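You operate a simulated robot arm through the tools that you are given. There is no shell and no other tool. Be economical: measure what you need, move in short steps, check, and stop when the job is done.

You are at the controls of a simulated robot arm. One attempt, no reset.

## Task
Tighten the loose towels door knob and rub the door's finger marks off.
Fine: use paste on the cream pad; put the pad back. What is to be rubbed or washed off counts as gone when no trace of it is left.

It is judged by the outcome, as a careful person would: the job done as asked, and still so three seconds after it is handed in. It fails if anything else is knocked over, pushed out of place, dropped, spilled or broken. Flat cloth is picked up by pressing the open fingertips on it (5 to 10 N) and closing them slowly along it; thin cloth reads only 2 to 8 mm in the jaws.

## Robot
A 7-joint arm with a two-finger parallel gripper, fixed in place. Base frame: the origin is at the foot of the arm, x ahead of it, y to its left, z up. Units: cm, degrees, N and s.
With the tool pointing down near the work surface it reaches from about 34 to 76 cm from the base axis. Its first joint turns from -115.0 to 115.0 degrees. Payload 3.91 kg.
The tool frame sits at the grasp point between the pads (the TCP): z along the fingers, y along the line on which they close. The tips reach 3 cm beyond it. The gripper opens to 11 cm. The fingers are 2 cm wide and 1 cm thick; the gripper's body (4.8 by 11.2 cm) begins 5.5 cm behind the TCP.
Orientation is told as [roll, pitch, yaw] about the base's x, y, z axes, in that order, counted from this pose: with the fingers straight down and closing along the base's y, the tool's x points along the base's -x, its y along +y and its z along -z.

## Interface
- The arm moves only by the tool play_rows. Its argument "deltas" is a list of rows, each a list of 7 numbers: the shift along the tool's x, y, z in units of 20 mm (1.0 is 20 mm), then the turn, a rotation vector about the tool's x, y, z in units of 6 degrees (1.0 is 6 degrees), then the closure, from 0 (fully open) to 1 (shut). In form: [[x, y, z, rx, ry, rz, jaw], ...]. A call has 1 to 8 rows; each row shifts and turns the commanded pose from where the row before left it, along the tool's axes as they then stand. A call with a number of a shift or a turn outside -1 to 1 is refused whole. A row lasts 0.2 s, in which the tool goes at most 5 cm and 8.6 degrees; a call with a longer step from one row to the next is refused whole, and so is a gripper value outside its range. Where a pose cannot be reached the arm comes as near as it can. A force on the tool above 40 N (or 10 N above the force at the start of the call, whichever is more), or a blocked arm, ends the call early, and 0.2 s more pass. The fingers move at their own pace (about 10.8 cm/s each) and stop on an object; they squeeze with about 31 N. The grip force told is the motor's: it shows also when the fingers shut on nothing. Time passes only in rows, and 0.2 s behind the last, so rows that do not move let the fingers close. It gives the time, the measured TCP pose, the force on the tool (base axes), the opening and the grip force at its end, in the units of the frame above (readings bear some noise), with the torque about the TCP (base axes, N m) and any sound that the robot's microphone picked up, and new pictures: "show" is both (left out), scene, wrist or none.
- Cameras (640 x 400 px; columns grow to the right, rows downward): "scene" is fixed at [38.38, -66.58, 122.74]; the picture's right is [0.98, 0.20, 0.00], its down [0.03, -0.15, -0.99] and it looks along [-0.20, 0.97, -0.15] (base axes); focal length 318 px, centre (320, 200). "wrist" rides on the gripper at [7.2, 1.7, -10.3] in the tool frame; the picture's right is [-0.23, 0.97, 0.00], its down [-0.76, -0.18, -0.62] and it looks along [-0.61, -0.14, 0.78] (tool axes); focal length 222 px, centre (320, 200). There is no depth. A picture from a camera that has moved, and an enlarged one, comes with that camera's place and axes in the base frame and with its lens. The place of the scene camera against the robot may be out by one fixed shift of up to 2.5 cm in any direction.
- slide_trunk(by): slides the trunk up (or, below 0, down) by that many cm; the arm rides with it, the base frame stays. It gives what a move gives, with no picture.
- zoom(camera, box): a new picture of the part [left, top, right, bottom] of that camera's present view, enlarged. No time passes.
- sign_off(): hands the job in; it is judged then, once.

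Work in short steps. Places have to be worked out from the pictures, the camera data and where the tool is seen: move nearer, look again, correct. Check each grasp and each placing, and mend what went wrong. You have 120 turns and 200 pictures in all, those below and enlarged ones among them. Open the gripper and draw the arm clear of the work before you hand the job in, unless the task says otherwise; then end with one line.

The tools are called after ">>>" as a command line: name --pt "numbers of a row" for each row, then --argument value for the rest, lists and objects as JSON in quotes. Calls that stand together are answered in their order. play_rows: Moves the arm, as the interface text tells. Its arguments: {"type":"object","properties":{"deltas":{"type":"array"},"show":{"type":"string","enum":["both","scene","wrist","none"]}},"required":["deltas"]} The other tools are called the same way: slide_trunk (by) slides the trunk up or down; zoom (camera, box) takes an enlarged picture of a part of a camera's view; sign_off () hands the job in.

At the start:

```text
clock: 0.0
tcp_pos: [41.63, 29.53, 123.42]
orientation: [0.0, 0.0, 0.0]
wrist_force: [-0.1, -0.3, 0.2]
moment: [0.0, 0.02, -0.02]
gripper_width: 10.98
grip_force: 0.0
trunk travel left (down, up): [-77.5, 21.5]
```

scene: 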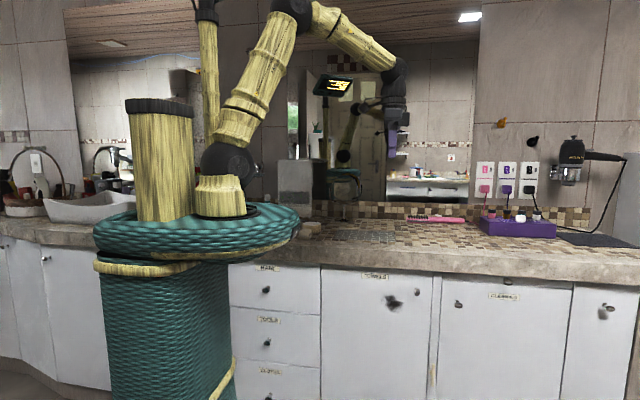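
wrist: 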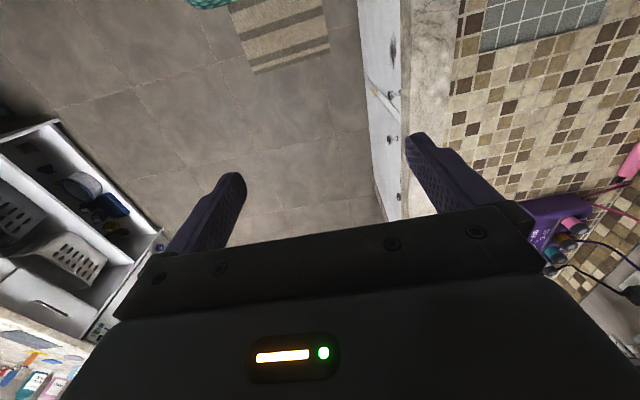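

I start by reading the labels on the cabinet doors and looking at the wrist view's shelf on the left.

>>> zoom --camera "scene" --box '[230, 250, 450, 400]'

>>> zoom --camera "scene" --box '[420, 250, 640, 400]'

>>> zoom --camera "wrist" --box '[0, 120, 180, 400]'

>>> zoom --camera "scene" --box '[280, 190, 600, 290]'

```text
2.67 times, centred on (340, 325) of scene
camera zoom: at [38.38, -66.58, 122.74], right [0.98, 0.2, 0.0], down [0.03, -0.15, -0.99], along [-0.2, 0.97, -0.15], focal length 850 px, centre (267, -133)
```

zoom: 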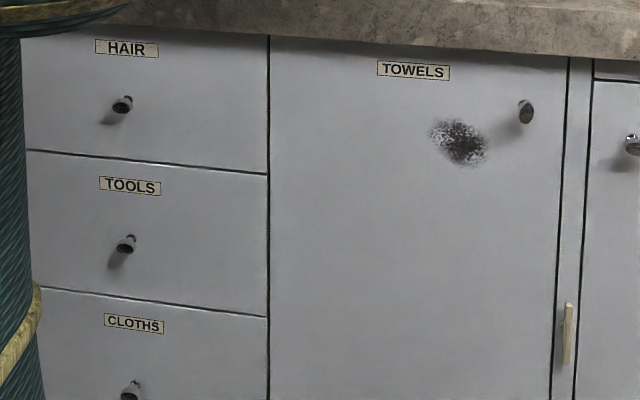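

```text
2.67 times, centred on (530, 325) of scene
camera zoom: at [38.38, -66.58, 122.74], right [0.98, 0.2, 0.0], down [0.03, -0.15, -0.99], along [-0.2, 0.97, -0.15], focal length 850 px, centre (-240, -133)
```

zoom: 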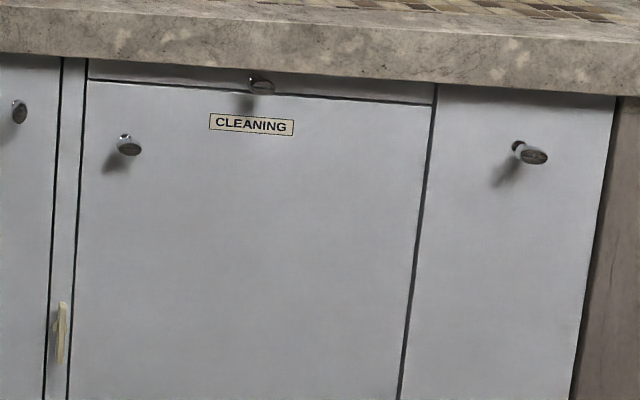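

```text
1.43 times, centred on (90, 260) of wrist
camera zoom: at [34.4, 31.17, 133.81], right [0.23, 0.97, 0.0], down [0.76, -0.18, 0.62], along [0.61, -0.14, -0.78], focal length 317 px, centre (649, 114)
```

zoom: 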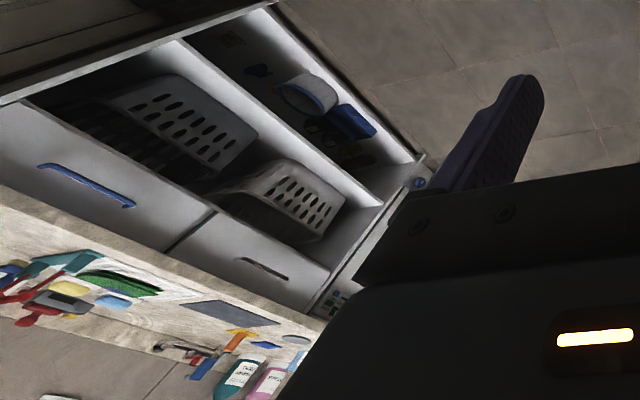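

```text
2.00 times, centred on (440, 240) of scene
camera zoom: at [38.38, -66.58, 122.74], right [0.98, 0.2, 0.0], down [0.03, -0.15, -0.99], along [-0.2, 0.97, -0.15], focal length 637 px, centre (80, 120)
```

zoom: 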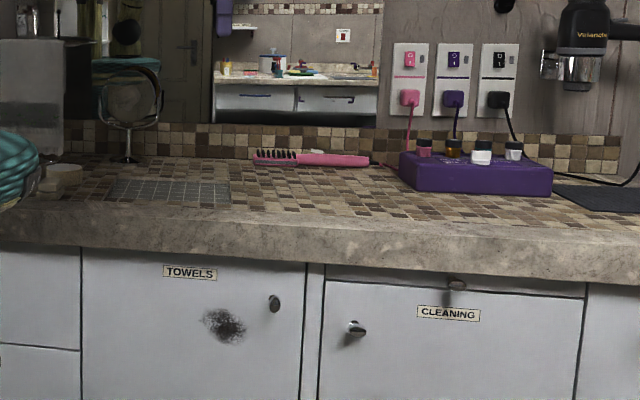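

The opposite bench looks out of reach, so the pad and paste must be nearby. I zoom in on candidates: the cream things by the mirror, the bar between the doors, and the jars.

>>> zoom --camera "scene" --box '[280, 205, 360, 255]'

>>> zoom --camera "scene" --box '[380, 270, 460, 320]'

>>> zoom --camera "scene" --box '[470, 195, 570, 255]'

>>> zoom --camera "scene" --box '[392, 350, 472, 400]'

>>> zoom --camera "wrist" --box '[340, 0, 640, 190]'

```text
8.00 times, centred on (320, 230) of scene
camera zoom: at [38.38, -66.58, 122.74], right [0.98, 0.2, 0.0], down [0.03, -0.15, -0.99], along [-0.2, 0.97, -0.15], focal length 2548 px, centre (320, -40)
```

zoom: 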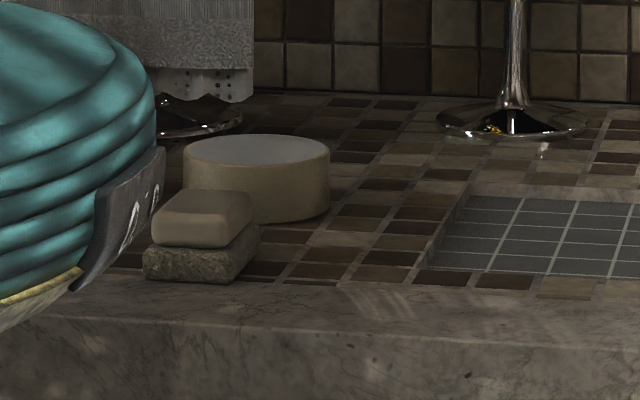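

```text
8.00 times, centred on (420, 295) of scene
camera zoom: at [38.38, -66.58, 122.74], right [0.98, 0.2, 0.0], down [0.03, -0.15, -0.99], along [-0.2, 0.97, -0.15], focal length 2548 px, centre (-480, -560)
```

zoom: 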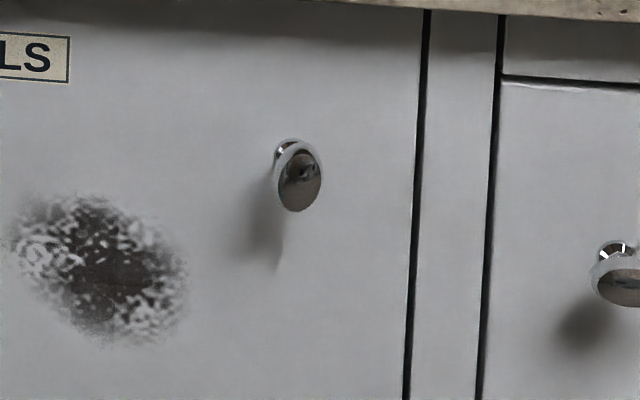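

```text
6.40 times, centred on (520, 225) of scene
camera zoom: at [38.38, -66.58, 122.74], right [0.98, 0.2, 0.0], down [0.03, -0.15, -0.99], along [-0.2, 0.97, -0.15], focal length 2039 px, centre (-960, 40)
```

zoom: 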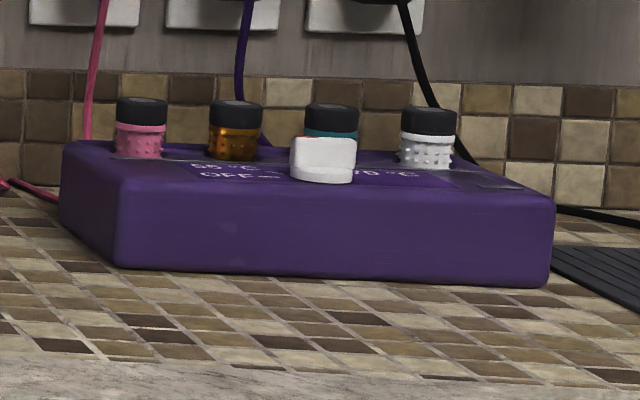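

```text
8.00 times, centred on (432, 375) of scene
camera zoom: at [38.38, -66.58, 122.74], right [0.98, 0.2, 0.0], down [0.03, -0.15, -0.99], along [-0.2, 0.97, -0.15], focal length 2548 px, centre (-576, -1200)
```

zoom: 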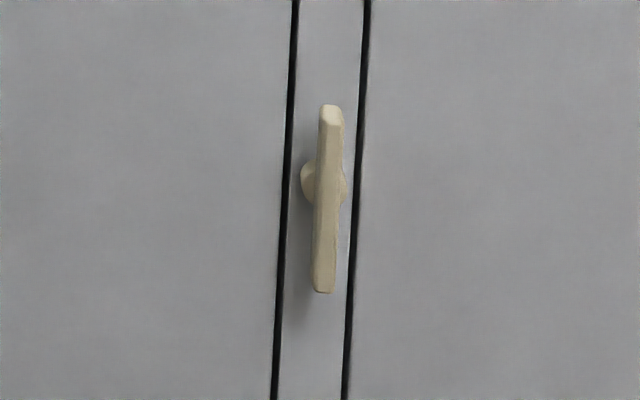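

```text
2.11 times, centred on (490, 95) of wrist
camera zoom: at [34.4, 31.17, 133.81], right [0.23, 0.97, 0.0], down [0.76, -0.18, 0.62], along [0.61, -0.14, -0.78], focal length 468 px, centre (-38, 421)
```

zoom: 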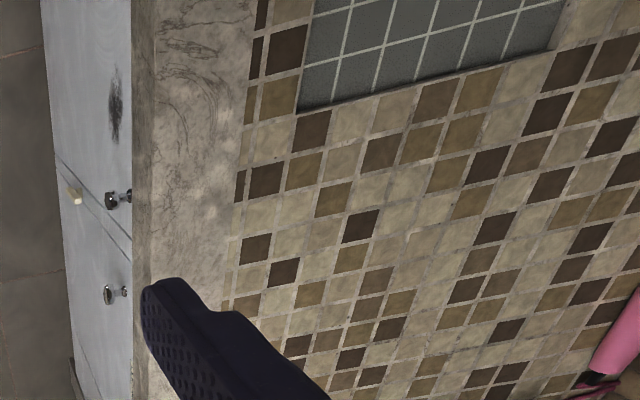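

On the counter by the mirror sit a round cream tub (whitish top, likely paste) and a stacked pair of small pads, near x≈10, y≈47–59, z≈90. I swing the tool there with a 90° yaw to look closely.

>>> play_rows --pt "1 0.08 0.17 0 0 -1 0" --pt "0.99 0.18 0.17 0 0 -1 0" --pt "0.96 0.29 0.17 0 0 -1 0" --pt "0.93 0.38 0.17 0 0 -1 0" --pt "0.88 0.48 0.17 0 0 -1 0" --pt "0.83 0.57 0.17 0 0 -1 0" --pt "0.76 0.65 0.17 0 0 -1 0" --pt "0.69 0.73 0.17 0 0 -1 0" --show "none"

>>> play_rows --pt "0.61 0.8 0.17 0 0 -1 0" --pt "0.51 0.86 0.17 0 0 -1 0" --pt "0.42 0.91 0.17 0 0 -1 0" --pt "0.31 0.95 0.17 0 0 -1 0" --pt "0.21 0.98 0.17 0 0 -1 0" --pt "0.1 0.99 0.17 0 0 -1 0" --pt "0 1 0.17 0 0 -1 0" --pt "0 0 0 0 0 0 0"

```text
clock: 1.8
tcp_pos: [25.59, 30.71, 120.81]
orientation: [0.0, 0.0, 48.0]
wrist_force: [-1.2, 0.7, 0.6]
moment: [-0.04, -0.02, 0.0]
gripper_width: 10.99
grip_force: 0.0
trunk travel left (down, up): [-77.5, 21.5]
```

```text
clock: 3.6
tcp_pos: [11.79, 32.27, 118.29]
orientation: [0.0, -0.1, 90.1]
wrist_force: [0.5, -0.4, 0.3]
moment: [0.0, 0.01, 0.01]
gripper_width: 11.0
grip_force: 0.0
trunk travel left (down, up): [-77.5, 21.5]
camera wrist: at [10.12, 25.07, 128.62], right [-0.97, 0.23, 0.0], down [0.18, 0.76, 0.62], along [0.14, 0.61, -0.78], focal length 222 px, centre (320, 200)
```

scene: 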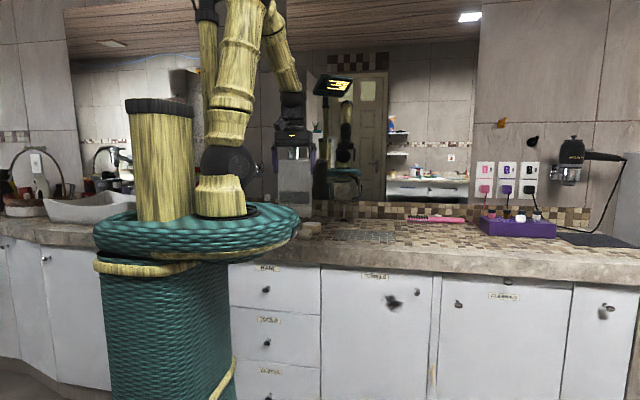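
wrist: 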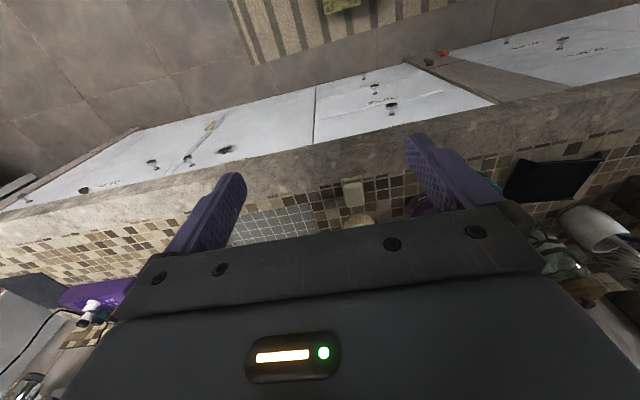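

The pads and tub appear between the fingers, partly hidden by the gripper body. I zoom in on them.

>>> zoom --camera "wrist" --box '[300, 165, 420, 240]'

>>> zoom --camera "wrist" --box '[180, 60, 420, 210]'

```text
5.33 times, centred on (360, 202) of wrist
camera zoom: at [10.12, 25.07, 128.62], right [-0.97, 0.23, 0.0], down [0.18, 0.76, 0.62], along [0.14, 0.61, -0.78], focal length 1185 px, centre (107, 187)
```

zoom: 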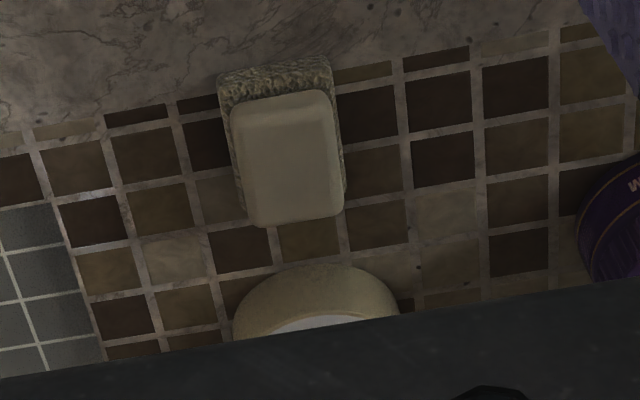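

```text
2.67 times, centred on (300, 135) of wrist
camera zoom: at [10.12, 25.07, 128.62], right [-0.97, 0.23, 0.0], down [0.18, 0.76, 0.62], along [0.14, 0.61, -0.78], focal length 592 px, centre (373, 373)
```

zoom: 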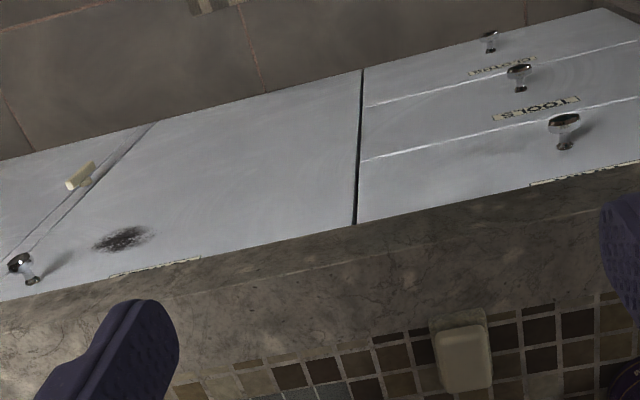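

The cream pad sits on a stone rest at about (9.6, 52, 94); the tub is just behind it. I shift outward to see into the tub.

>>> play_rows --pt "-1 0 0 0 0 0 0" --pt "-1 0 0 0 0 0 0" --pt "-1 0 0 0 0 0 0" --pt "-1 0 0 0 0 0 0" --pt "-1 0 0 0 0 0 0" --pt "0 0 0 0 0 0 0" --show "wrist"

>>> zoom --camera "wrist" --box '[280, 90, 440, 190]'

```text
clock: 5.0
tcp_pos: [11.66, 42.25, 118.48]
orientation: [0.1, -0.1, 90.0]
wrist_force: [0.1, -1.1, 0.4]
moment: [0.01, 0.01, 0.0]
gripper_width: 11.0
grip_force: 0.0
trunk travel left (down, up): [-77.5, 21.5]
camera wrist: at [9.94, 34.95, 128.78], right [-0.97, 0.23, 0.0], down [0.18, 0.76, 0.62], along [0.14, 0.61, -0.78], focal length 222 px, centre (320, 200)
```

wrist: 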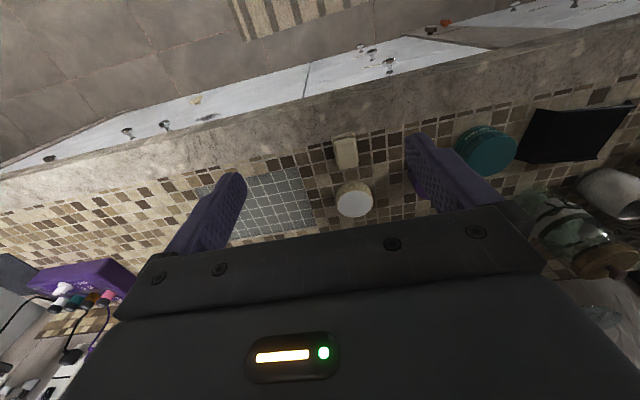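

```text
4.00 times, centred on (360, 140) of wrist
camera zoom: at [9.94, 34.95, 128.78], right [-0.97, 0.23, 0.0], down [0.18, 0.76, 0.62], along [0.14, 0.61, -0.78], focal length 888 px, centre (160, 440)
```

zoom: 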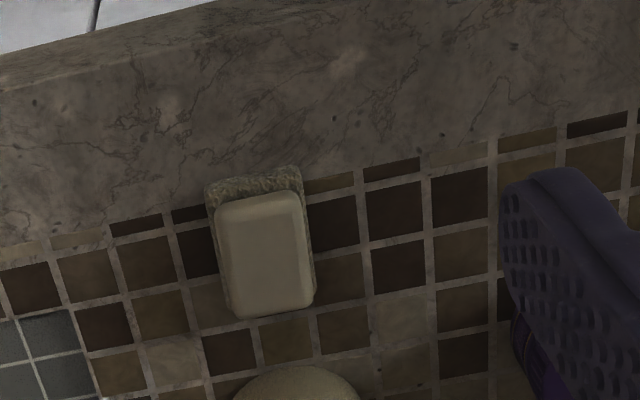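

I look at the tub top and the teal round tin beside it.

>>> zoom --camera "wrist" --box '[314, 170, 394, 220]'

>>> zoom --camera "wrist" --box '[420, 90, 640, 230]'

```text
8.00 times, centred on (354, 195) of wrist
camera zoom: at [9.94, 34.95, 128.78], right [-0.97, 0.23, 0.0], down [0.18, 0.76, 0.62], along [0.14, 0.61, -0.78], focal length 1777 px, centre (48, 240)
```

zoom: 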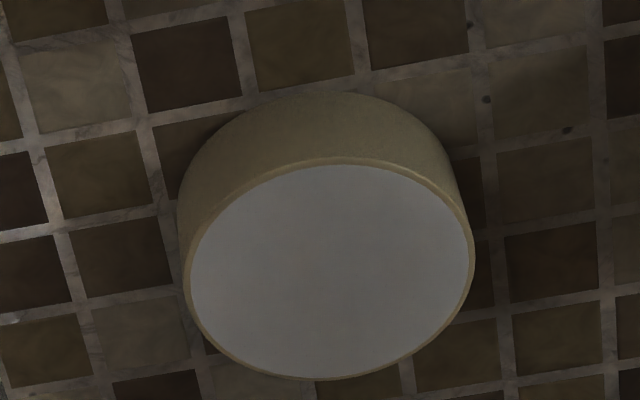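

```text
2.86 times, centred on (530, 160) of wrist
camera zoom: at [9.94, 34.95, 128.78], right [-0.97, 0.23, 0.0], down [0.18, 0.76, 0.62], along [0.14, 0.61, -0.78], focal length 635 px, centre (-280, 314)
```

zoom: 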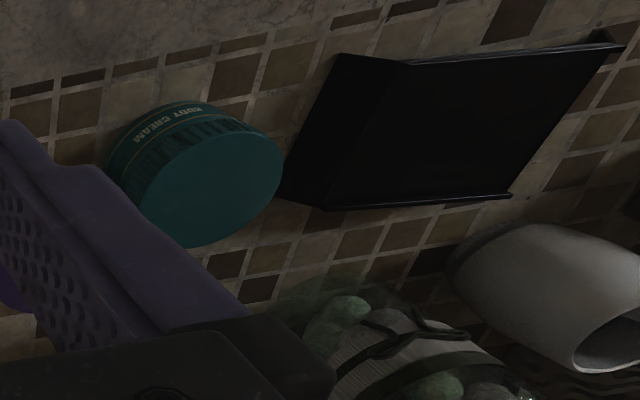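

Geometry from the two views: the pad top is around (9.5, 54.4, 92) and 4 cm wide in x. The tub centre is around (9.4, 67.4) with its rim at z≈91, and the counter at z≈88. I move above the pad.

>>> play_rows --pt "-0.76 0.135 0.84 0 0 0 0" --pt "-0.76 0.135 0.84 0 0 0 0" --pt "-0.76 0.135 0.84 0 0 0 0" --pt "-0.76 0.135 0.84 0 0 0 0" --pt "-0.76 0.135 0.84 0 0 0 0" --pt "-0.76 0.135 0.84 0 0 0 0" --pt "-0.76 0.135 0.84 0 0 0 0" --pt "-0.76 0.135 0.84 0 0 0 0"

>>> zoom --camera "scene" --box '[270, 190, 350, 240]'

```text
clock: 6.8
tcp_pos: [9.46, 54.25, 104.66]
orientation: [0.1, 0.0, 90.0]
wrist_force: [0.3, 0.3, 0.2]
moment: [-0.03, -0.01, 0.02]
gripper_width: 10.98
grip_force: 0.1
trunk travel left (down, up): [-77.5, 21.5]
camera wrist: at [7.82, 47.03, 115.14], right [-0.97, 0.23, 0.0], down [0.18, 0.76, 0.62], along [0.14, 0.61, -0.78], focal length 222 px, centre (320, 200)
```

scene: 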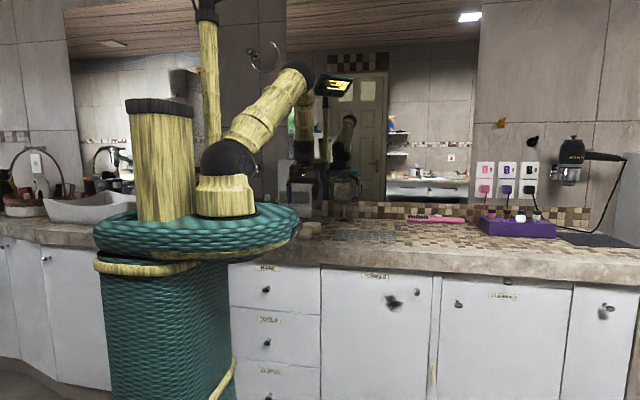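
wrist: 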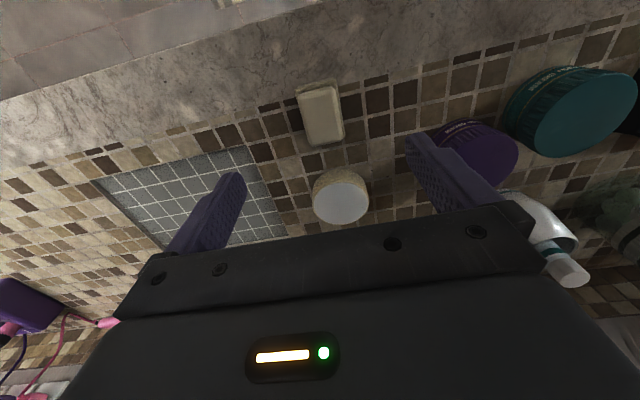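

```text
8.00 times, centred on (310, 215) of scene
camera zoom: at [38.38, -66.58, 122.74], right [0.98, 0.2, 0.0], down [0.03, -0.15, -0.99], along [-0.2, 0.97, -0.15], focal length 2548 px, centre (400, 80)
```

zoom: 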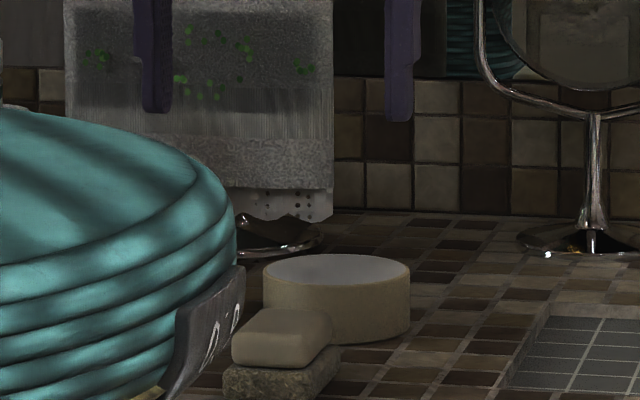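

All consistent: pad (9.4, 54.2), tub (9.4, 67.2). I descend to just above grasp height and check.

>>> play_rows --pt "0 0 0.9 0 0 0 0" --pt "0 0 0.9 0 0 0 0" --pt "0 0 0.9 0 0 0 0.1" --pt "0 0 0.9 0 0 0 0.2" --pt "0 0 0.9 0 0 0 0.3" --pt "0 0 0.8 0 0 0 0.4" --pt "0 0 0 0 0 0 0.45"

>>> zoom --camera "scene" --box '[270, 205, 350, 255]'

>>> zoom --camera "wrist" --box '[220, 60, 420, 185]'

```text
clock: 8.4
tcp_pos: [9.55, 54.08, 94.37]
orientation: [0.1, 0.0, 90.0]
wrist_force: [0.2, 0.8, 0.1]
moment: [0.01, 0.04, 0.02]
gripper_width: 6.04
grip_force: 0.0
trunk travel left (down, up): [-77.5, 21.5]
camera wrist: at [7.84, 46.9, 104.62], right [-0.97, 0.23, 0.0], down [0.18, 0.76, 0.62], along [0.14, 0.61, -0.78], focal length 222 px, centre (320, 200)
```

scene: 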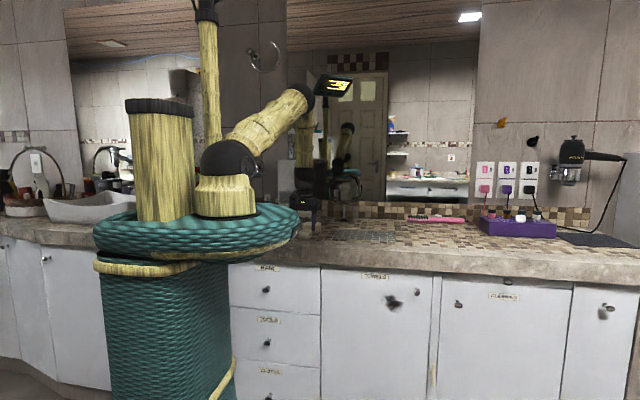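
wrist: 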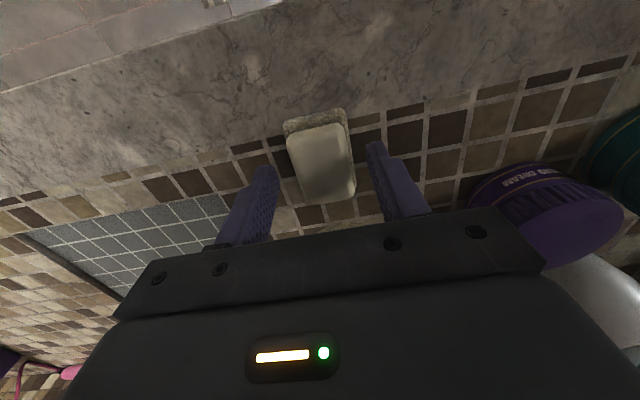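

```text
8.00 times, centred on (310, 230) of scene
camera zoom: at [38.38, -66.58, 122.74], right [0.98, 0.2, 0.0], down [0.03, -0.15, -0.99], along [-0.2, 0.97, -0.15], focal length 2548 px, centre (400, -40)
```

zoom: 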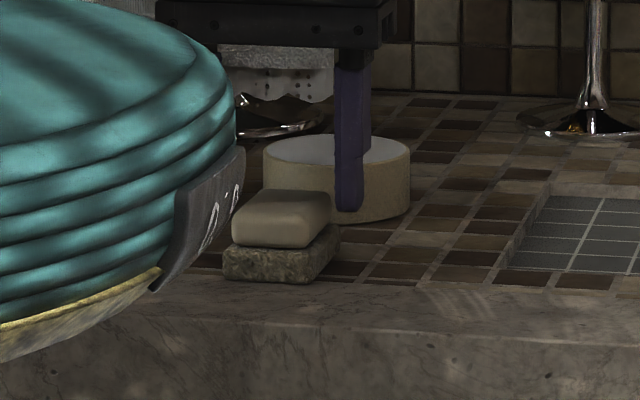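

```text
3.20 times, centred on (320, 122) of wrist
camera zoom: at [7.84, 46.9, 104.62], right [-0.97, 0.23, 0.0], down [0.18, 0.76, 0.62], along [0.14, 0.61, -0.78], focal length 711 px, centre (320, 448)
```

zoom: 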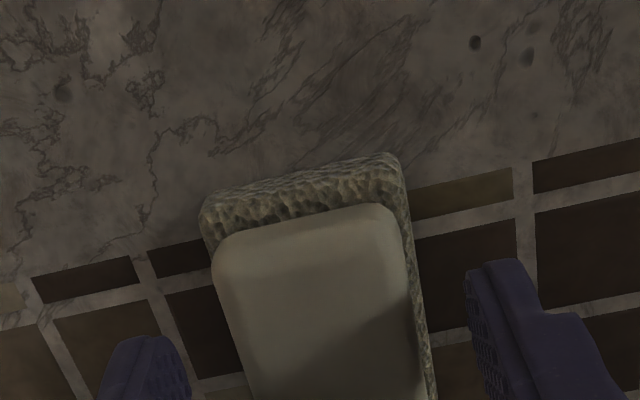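

Tips are about 0.3 cm below the pad top, centred on its width. I lower 0.7 cm, keeping the tips above the stone, and close.

>>> play_rows --pt "0 0 0.34 0 0 0 0.45" --pt "0 0 0 0 0 0 0.55" --pt "0 0 0 0 0 0 0.65" --pt "0 0 0 0 0 0 0.75" --pt "0 0 0 0 0 0 0.85" --pt "0 0 0 0 0 0 0.9" --pt "0 0 0 0 0 0 0.9" --show "wrist"

>>> zoom --camera "scene" --box '[270, 205, 350, 255]'

```text
clock: 10.0
tcp_pos: [9.57, 54.22, 93.61]
orientation: [0.0, 0.0, 90.0]
wrist_force: [-0.9, -0.7, 1.7]
moment: [-0.01, -0.02, -0.02]
gripper_width: 3.85
grip_force: 31.4
trunk travel left (down, up): [-77.5, 21.5]
camera wrist: at [7.84, 46.95, 103.93], right [-0.97, 0.23, 0.0], down [0.18, 0.76, 0.62], along [0.14, 0.61, -0.78], focal length 222 px, centre (320, 200)
```

wrist: 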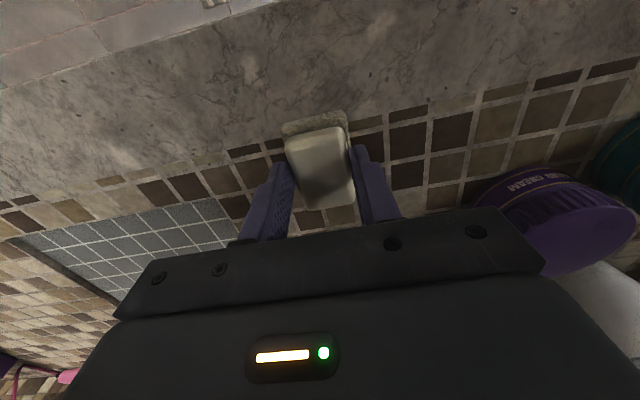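

```text
8.00 times, centred on (310, 230) of scene
camera zoom: at [38.38, -66.58, 122.74], right [0.98, 0.2, 0.0], down [0.03, -0.15, -0.99], along [-0.2, 0.97, -0.15], focal length 2548 px, centre (400, -40)
```

zoom: 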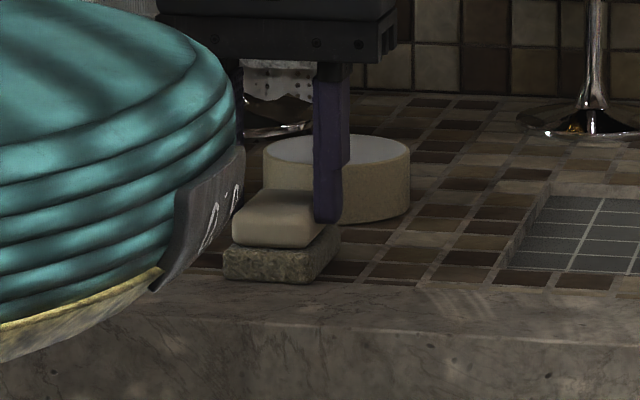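

Gripped at 3.85 cm wide. I note the home pose (9.57, 54.22, 93.61) and lift 4 cm to see whether the stone stays behind.

>>> play_rows --pt "0 0 -0.3 0 0 0 0.9" --pt "0 0 -0.5 0 0 0 0.9" --pt "0 0 -0.6 0 0 0 0.9" --pt "0 0 -0.6 0 0 0 0.9" --pt "0 0 0 0 0 0 0.9" --show "wrist"

>>> zoom --camera "scene" --box '[270, 205, 350, 255]'

```text
clock: 11.2
tcp_pos: [9.6, 54.3, 97.7]
orientation: [0.0, -0.1, 90.0]
wrist_force: [-0.4, -0.2, 0.0]
moment: [-0.03, -0.04, 0.02]
gripper_width: 3.86
grip_force: 30.7
trunk travel left (down, up): [-77.5, 21.5]
camera wrist: at [7.81, 47.04, 108.0], right [-0.97, 0.23, 0.0], down [0.18, 0.76, 0.62], along [0.14, 0.61, -0.78], focal length 222 px, centre (320, 200)
```

wrist: 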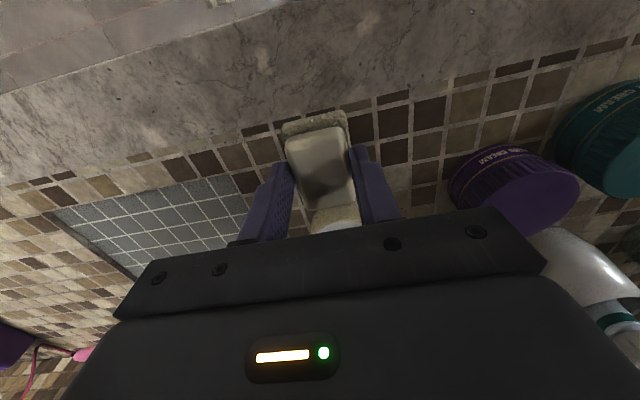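

```text
8.00 times, centred on (310, 230) of scene
camera zoom: at [38.38, -66.58, 122.74], right [0.98, 0.2, 0.0], down [0.03, -0.15, -0.99], along [-0.2, 0.97, -0.15], focal length 2548 px, centre (400, -40)
```

zoom: 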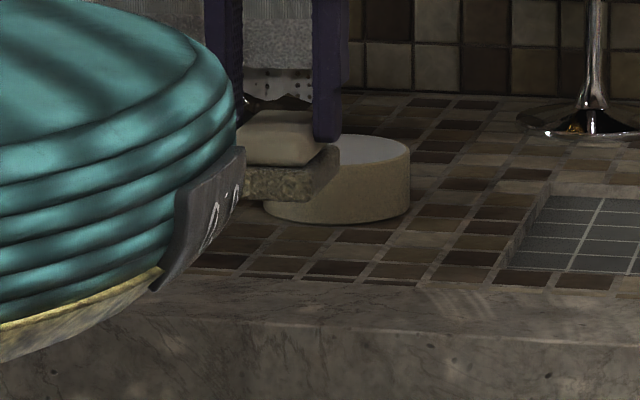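

The stone layer came up too, so this is one two-layer block with a cream layer on a coarse layer. I raise it clear of the disc and inspect it before deciding which face to use.

>>> play_rows --pt "0 -1 -1 0 0 0 0.9" --pt "0 -1 -1 0 0 0 0.9" --pt "0 -1 -1 0 0 0 0.9" --pt "0 -1 -1 0 0 0 0.9" --pt "0 -1 -1 0 0 0 0.9" --pt "0 0 0 0 0 0 0.9" --show "scene"

>>> zoom --camera "scene" --box '[310, 175, 370, 213]'

>>> zoom --camera "wrist" --box '[270, 100, 370, 162]'

```text
clock: 12.6
tcp_pos: [19.55, 54.15, 107.69]
orientation: [0.1, 0.0, 90.0]
wrist_force: [0.3, 0.8, -0.8]
moment: [0.0, 0.01, 0.0]
gripper_width: 3.88
grip_force: 31.3
trunk travel left (down, up): [-77.5, 21.5]
```

scene: 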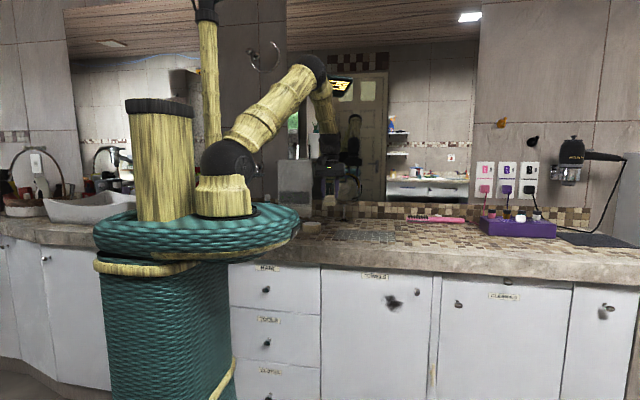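

```text
10.53 times, centred on (340, 194) of scene
camera zoom: at [38.38, -66.58, 122.74], right [0.98, 0.2, 0.0], down [0.03, -0.15, -0.99], along [-0.2, 0.97, -0.15], focal length 3353 px, centre (110, 263)
```

zoom: 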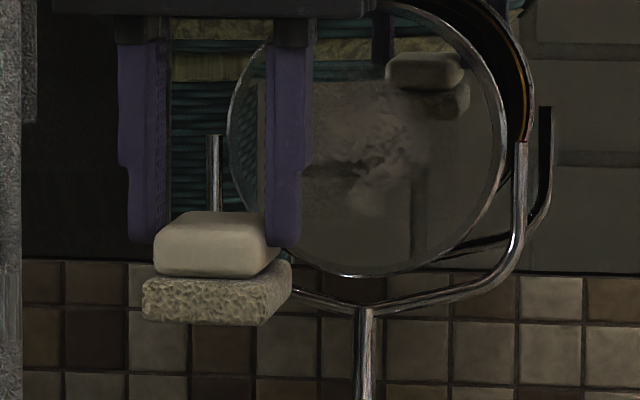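

```text
6.40 times, centred on (320, 131) of wrist
camera zoom: at [17.88, 46.97, 117.95], right [-0.97, 0.23, 0.0], down [0.18, 0.76, 0.62], along [0.14, 0.61, -0.78], focal length 1422 px, centre (320, 642)
```

zoom: 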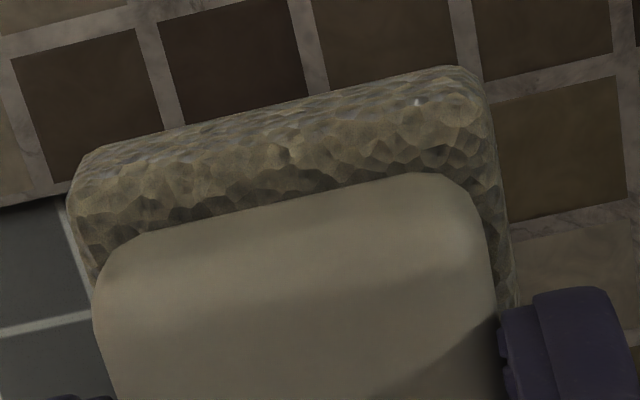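

The cream part is a grip block and the porous layer under it is the foam rubbing face, so I'm holding it correctly; its bottom is about 5.6 cm below the TCP. I move over the paste tub and come down.

>>> play_rows --pt "-0.815 0.63 0.3 0 0 0 0.9" --pt "-0.815 0.63 0.3 0 0 0 0.9" --pt "-0.815 0.63 0.3 0 0 0 0.9" --pt "-0.815 0.63 0.3 0 0 0 0.9" --pt "-0.815 0.63 0.4 0 0 0 0.9" --pt "-0.815 0.63 0.4 0 0 0 0.9" --pt "-0.815 0.63 0.4 0 0 0 0.9" --pt "-0.815 0.63 0.4 0 0 0 0.9" --show "wrist"

>>> zoom --camera "scene" --box '[270, 195, 350, 245]'

```text
clock: 14.4
tcp_pos: [9.31, 67.28, 102.08]
orientation: [0.0, 0.0, 90.0]
wrist_force: [-0.3, -0.2, -1.0]
moment: [-0.02, 0.01, -0.02]
gripper_width: 3.84
grip_force: 31.7
trunk travel left (down, up): [-77.5, 21.5]
camera wrist: at [7.65, 60.11, 112.47], right [-0.97, 0.23, 0.0], down [0.18, 0.76, 0.62], along [0.14, 0.61, -0.78], focal length 222 px, centre (320, 200)
```

wrist: 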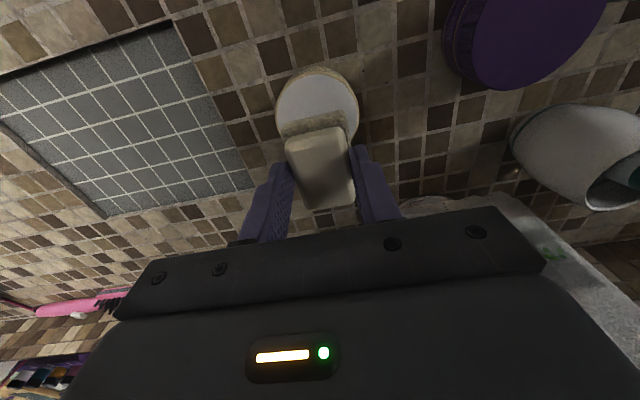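

```text
8.00 times, centred on (310, 220) of scene
camera zoom: at [38.38, -66.58, 122.74], right [0.98, 0.2, 0.0], down [0.03, -0.15, -0.99], along [-0.2, 0.97, -0.15], focal length 2548 px, centre (400, 40)
```

zoom: 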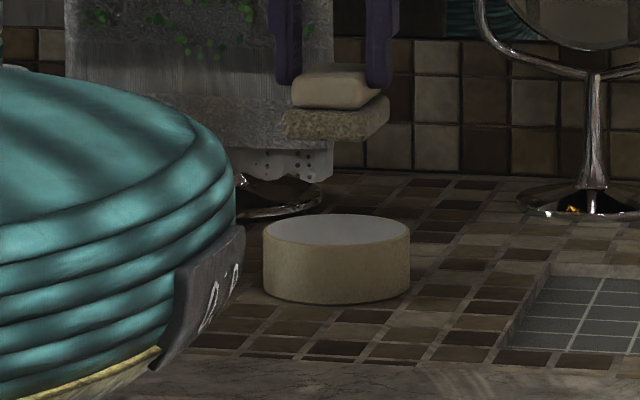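

The pad is over the tub. I descend to just above the paste.

>>> play_rows --pt "0.2 0 0.6 0 0 0 0.9" --pt "0 0 0.6 0 0 0 0.9" --pt "0 0 0.6 0 0 0 0.9" --pt "0 0 0.4 0 0 0 0.9" --pt "0 0 0.25 0 0 0 0.9" --pt "0 0 0 0 0 0 0.9" --show "none"

>>> zoom --camera "scene" --box '[270, 195, 350, 245]'

```text
clock: 15.8
tcp_pos: [9.4, 67.0, 97.23]
orientation: [0.0, 0.0, 90.0]
wrist_force: [0.1, -0.1, 0.5]
moment: [-0.01, 0.06, 0.02]
gripper_width: 3.85
grip_force: 30.7
trunk travel left (down, up): [-77.5, 21.5]
```

```text
8.00 times, centred on (310, 220) of scene
camera zoom: at [38.38, -66.58, 122.74], right [0.98, 0.2, 0.0], down [0.03, -0.15, -0.99], along [-0.2, 0.97, -0.15], focal length 2548 px, centre (400, 40)
```

zoom: 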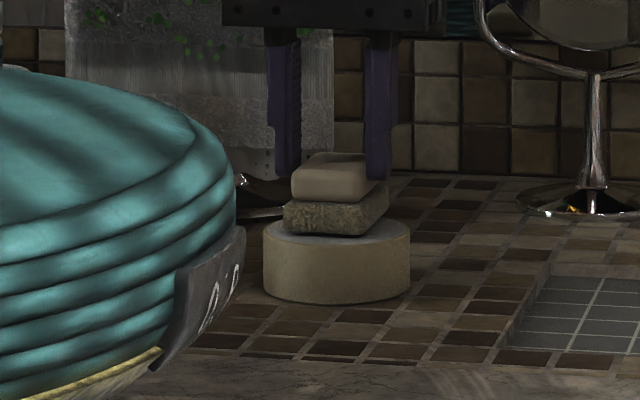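

Nearly touching. I lower in small steps until I feel contact.

>>> play_rows --pt "0 0 0.12 0 0 0 0.9" --pt "0 0 0.12 0 0 0 0.9" --pt "0 0 0 0 0 0 0.9" --show "none"

```text
clock: 16.6
tcp_pos: [9.46, 66.93, 96.88]
orientation: [0.0, -0.3, 90.0]
wrist_force: [1.3, -0.7, 10.3]
moment: [-0.11, -0.03, -0.01]
gripper_width: 3.88
grip_force: 30.7
trunk travel left (down, up): [-77.5, 21.5]
```

10 N of contact. I lift and check the paste surface and pad edge for transfer.

>>> play_rows --pt "0 0 0 0 0 0 0.9" --pt "0 0 -0.5 0 0 0 0.9" --pt "0 0 -1 0 0 0 0.9" --pt "0 0 -1 0 0 0 0.9" --pt "0 0 -0.5 0 0 0 0.9" --pt "0 0 0 0 0 0 0.9" --show "wrist"

>>> zoom --camera "scene" --box '[270, 195, 350, 245]'

>>> zoom --camera "wrist" --box '[260, 50, 380, 125]'

```text
clock: 18.0
tcp_pos: [9.36, 66.91, 102.66]
orientation: [0.0, 0.0, 90.0]
wrist_force: [0.6, 0.7, -0.6]
moment: [0.01, -0.02, 0.0]
gripper_width: 3.88
grip_force: 31.2
trunk travel left (down, up): [-77.5, 21.5]
camera wrist: at [7.67, 59.74, 113.07], right [-0.97, 0.23, 0.0], down [0.18, 0.76, 0.62], along [0.14, 0.61, -0.78], focal length 222 px, centre (320, 200)
```

wrist: 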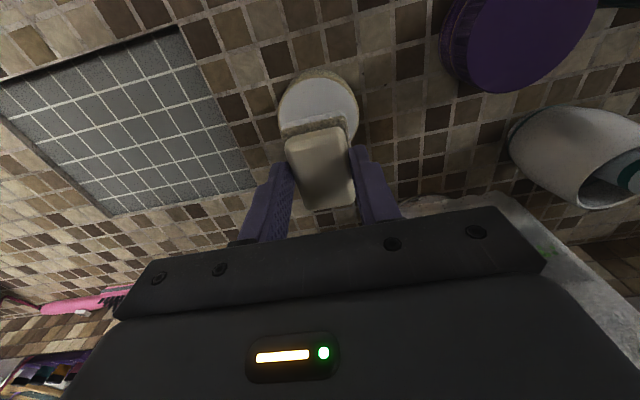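

```text
8.00 times, centred on (310, 220) of scene
camera zoom: at [38.38, -66.58, 122.74], right [0.98, 0.2, 0.0], down [0.03, -0.15, -0.99], along [-0.2, 0.97, -0.15], focal length 2548 px, centre (400, 40)
```

zoom: 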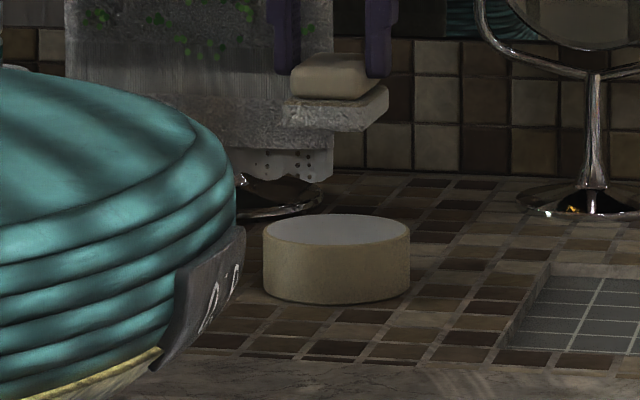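

```text
5.33 times, centred on (320, 88) of wrist
camera zoom: at [7.67, 59.74, 113.07], right [-0.97, 0.23, 0.0], down [0.18, 0.76, 0.62], along [0.14, 0.61, -0.78], focal length 1185 px, centre (320, 800)
```

zoom: 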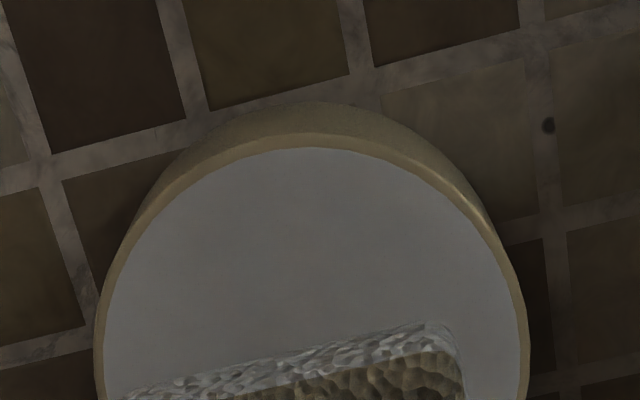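

The foam face is now white with paste. I carry it back over the counter, clear of things, toward (41, 33) in front of the doors.

>>> play_rows --pt "1 -1 -0.3 0 0 0 0.9" --pt "1 -1 -0.3 0 0 0 0.9" --pt "1 -1 -0.3 0 0 0 0.9" --pt "1 -1 -0.3 0 0 0 0.9" --pt "1 -1 -0.3 0 0 0 0.9" --pt "1 -1 -0.3 0 0 0 0.9" --pt "1 -1 -0.3 0 0 0 0.9" --pt "1 -1 -0.3 0 0 0 0.9" --show "none"

>>> play_rows --pt "1 -1 0 0 0 0 0.9" --pt "1 -1 0 0 0 0 0.9" --pt "1 -1 0 0 0 0 0.9" --pt "1 -1 0 0 0 0 0.9" --pt "1 -1 0 0 0 0 0.9" --pt "1 -1 0 0 0 0 0.9" --pt "1 -1 0 0 0 0 0.9" --pt "1 -1 0 0 0 0 0.9"

```text
clock: 19.8
tcp_pos: [25.5, 50.89, 107.42]
orientation: [0.0, -0.2, 90.1]
wrist_force: [0.0, 0.4, 0.7]
moment: [0.01, -0.03, -0.03]
gripper_width: 3.87
grip_force: 30.7
trunk travel left (down, up): [-77.5, 21.5]
```

```text
clock: 21.6
tcp_pos: [41.62, 34.99, 107.47]
orientation: [0.1, 0.0, 90.0]
wrist_force: [0.2, 0.1, -0.6]
moment: [-0.02, 0.03, -0.02]
gripper_width: 3.88
grip_force: 31.4
trunk travel left (down, up): [-77.5, 21.5]
camera wrist: at [39.95, 27.69, 117.73], right [-0.97, 0.23, 0.0], down [0.18, 0.76, 0.62], along [0.14, 0.61, -0.78], focal length 222 px, centre (320, 200)
```

scene: 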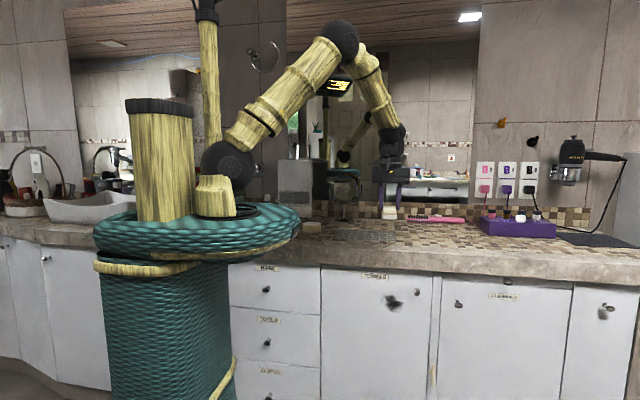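
wrist: 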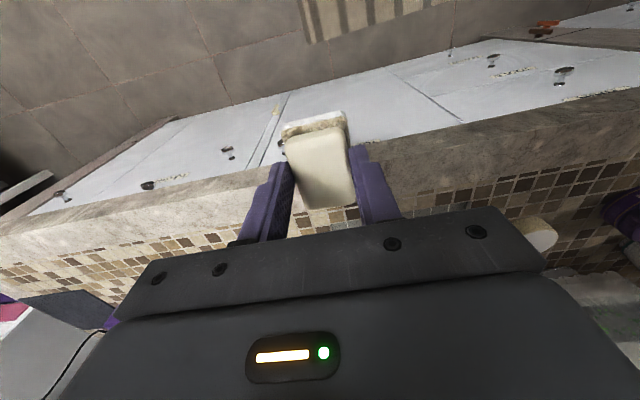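

Now I pitch the tool up toward +y, turning 90° about the closing axis and backing off a little.

>>> play_rows --pt "0.5 0 0 0 -1 0 0.9" --pt "0.5 0 -0.05 0 -1 0 0.9" --pt "0.49 0 -0.1 0 -1 0 0.9" --pt "0.48 0 -0.15 0 -1 0 0.9" --pt "0.46 0 -0.2 0 -1 0 0.9" --pt "0.43 0 -0.25 0 -1 0 0.9" --pt "0.4 0 -0.29 0 -1 0 0.9" --pt "0.37 0 -0.33 0 -1 0 0.9" --show "none"

>>> play_rows --pt "0 0 0 0 -1 0 0.9" --pt "0 0 0 0 -1 0 0.9" --pt "0 0 0 0 -1 0 0.9" --pt "0 0 0 0 -1 0 0.9" --pt "0 0 0 0 -1 0 0.9" --pt "0 0 0 0 -1 0 0.9" --pt "0 0 0 0 -1 0 0.9" --pt "0 0 0 0 0 0 0.9"

```text
clock: 23.4
tcp_pos: [41.43, 26.83, 107.38]
orientation: [-0.1, -48.2, 90.1]
wrist_force: [0.1, 0.0, -1.2]
moment: [0.01, -0.02, 0.01]
gripper_width: 3.87
grip_force: 30.9
trunk travel left (down, up): [-77.5, 21.5]
```

```text
clock: 25.2
tcp_pos: [41.44, 26.91, 107.51]
orientation: [-166.2, -90.0, -103.8]
wrist_force: [-0.2, -0.7, -0.7]
moment: [-0.04, 0.0, -0.03]
gripper_width: 3.86
grip_force: 30.7
trunk travel left (down, up): [-77.5, 21.5]
camera wrist: at [39.77, 16.58, 100.15], right [-0.97, 0.0, 0.23], down [0.18, -0.62, 0.76], along [0.14, 0.78, 0.61], focal length 222 px, centre (320, 200)
```

scene: 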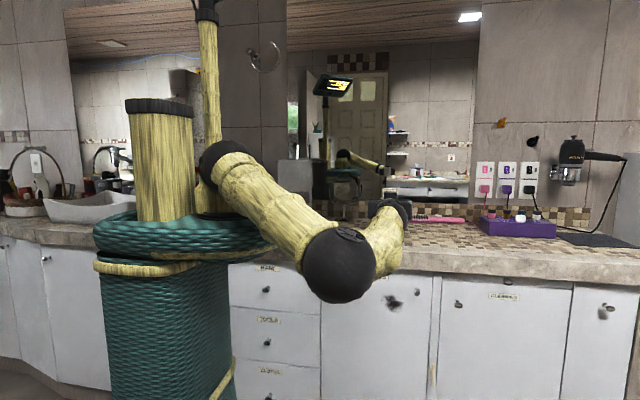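
wrist: 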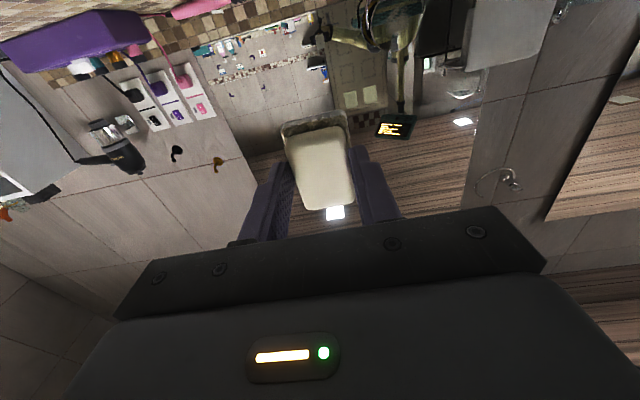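

Tool now points at the doors. I lower the trunk 40 cm so the pad comes to mark height (z≈67), still 15 cm clear of the doors.

>>> slide_trunk --by -40

>>> play_rows --pt "0 0 0 0 0 0 0.9"

>>> zoom --camera "wrist" --box '[160, 0, 480, 200]'

```text
clock: 29.0
tcp_pos: [41.49, 26.93, 67.32]
orientation: [129.2, -90.1, -39.2]
wrist_force: [-0.5, -0.3, 0.1]
moment: [-0.02, 0.0, -0.02]
gripper_width: 3.84
grip_force: 30.6
trunk travel left (down, up): [-37.5, 61.5]
```

```text
clock: 29.4
tcp_pos: [41.49, 26.85, 67.4]
orientation: [125.5, -90.0, -35.4]
wrist_force: [0.1, -0.7, -0.1]
moment: [-0.02, 0.02, -0.02]
gripper_width: 3.88
grip_force: 31.1
trunk travel left (down, up): [-37.5, 61.5]
camera wrist: at [39.75, 16.58, 60.16], right [-0.97, 0.0, 0.23], down [0.18, -0.62, 0.76], along [0.14, 0.78, 0.61], focal length 222 px, centre (320, 200)
```

scene: 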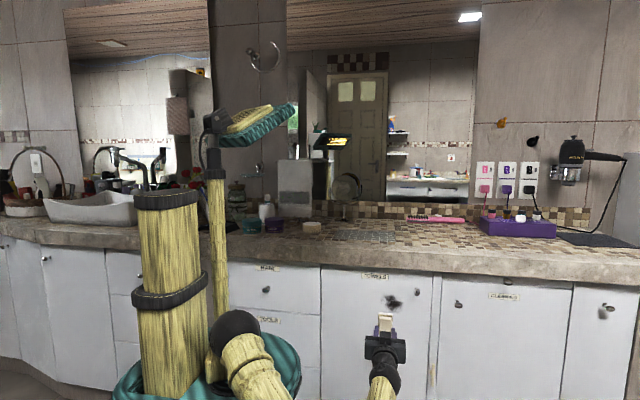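
wrist: 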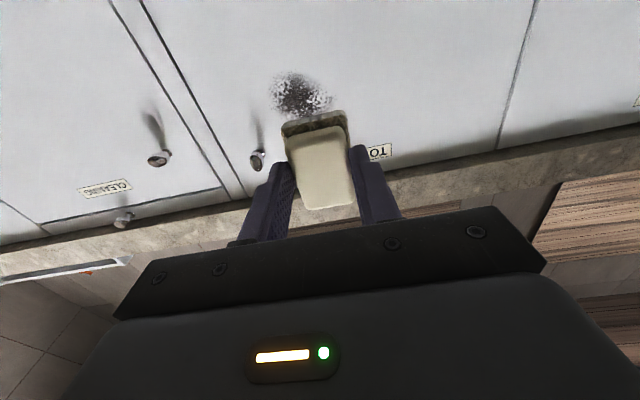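

```text
2.00 times, centred on (320, 100) of wrist
camera zoom: at [39.75, 16.58, 60.16], right [-0.97, 0.0, 0.23], down [0.18, -0.62, 0.76], along [0.14, 0.78, 0.61], focal length 444 px, centre (320, 400)
```

zoom: 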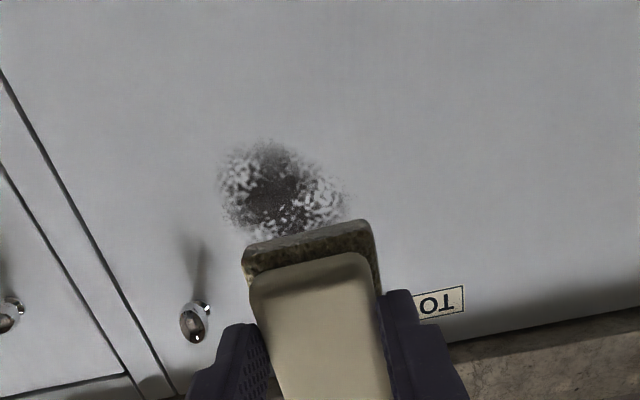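

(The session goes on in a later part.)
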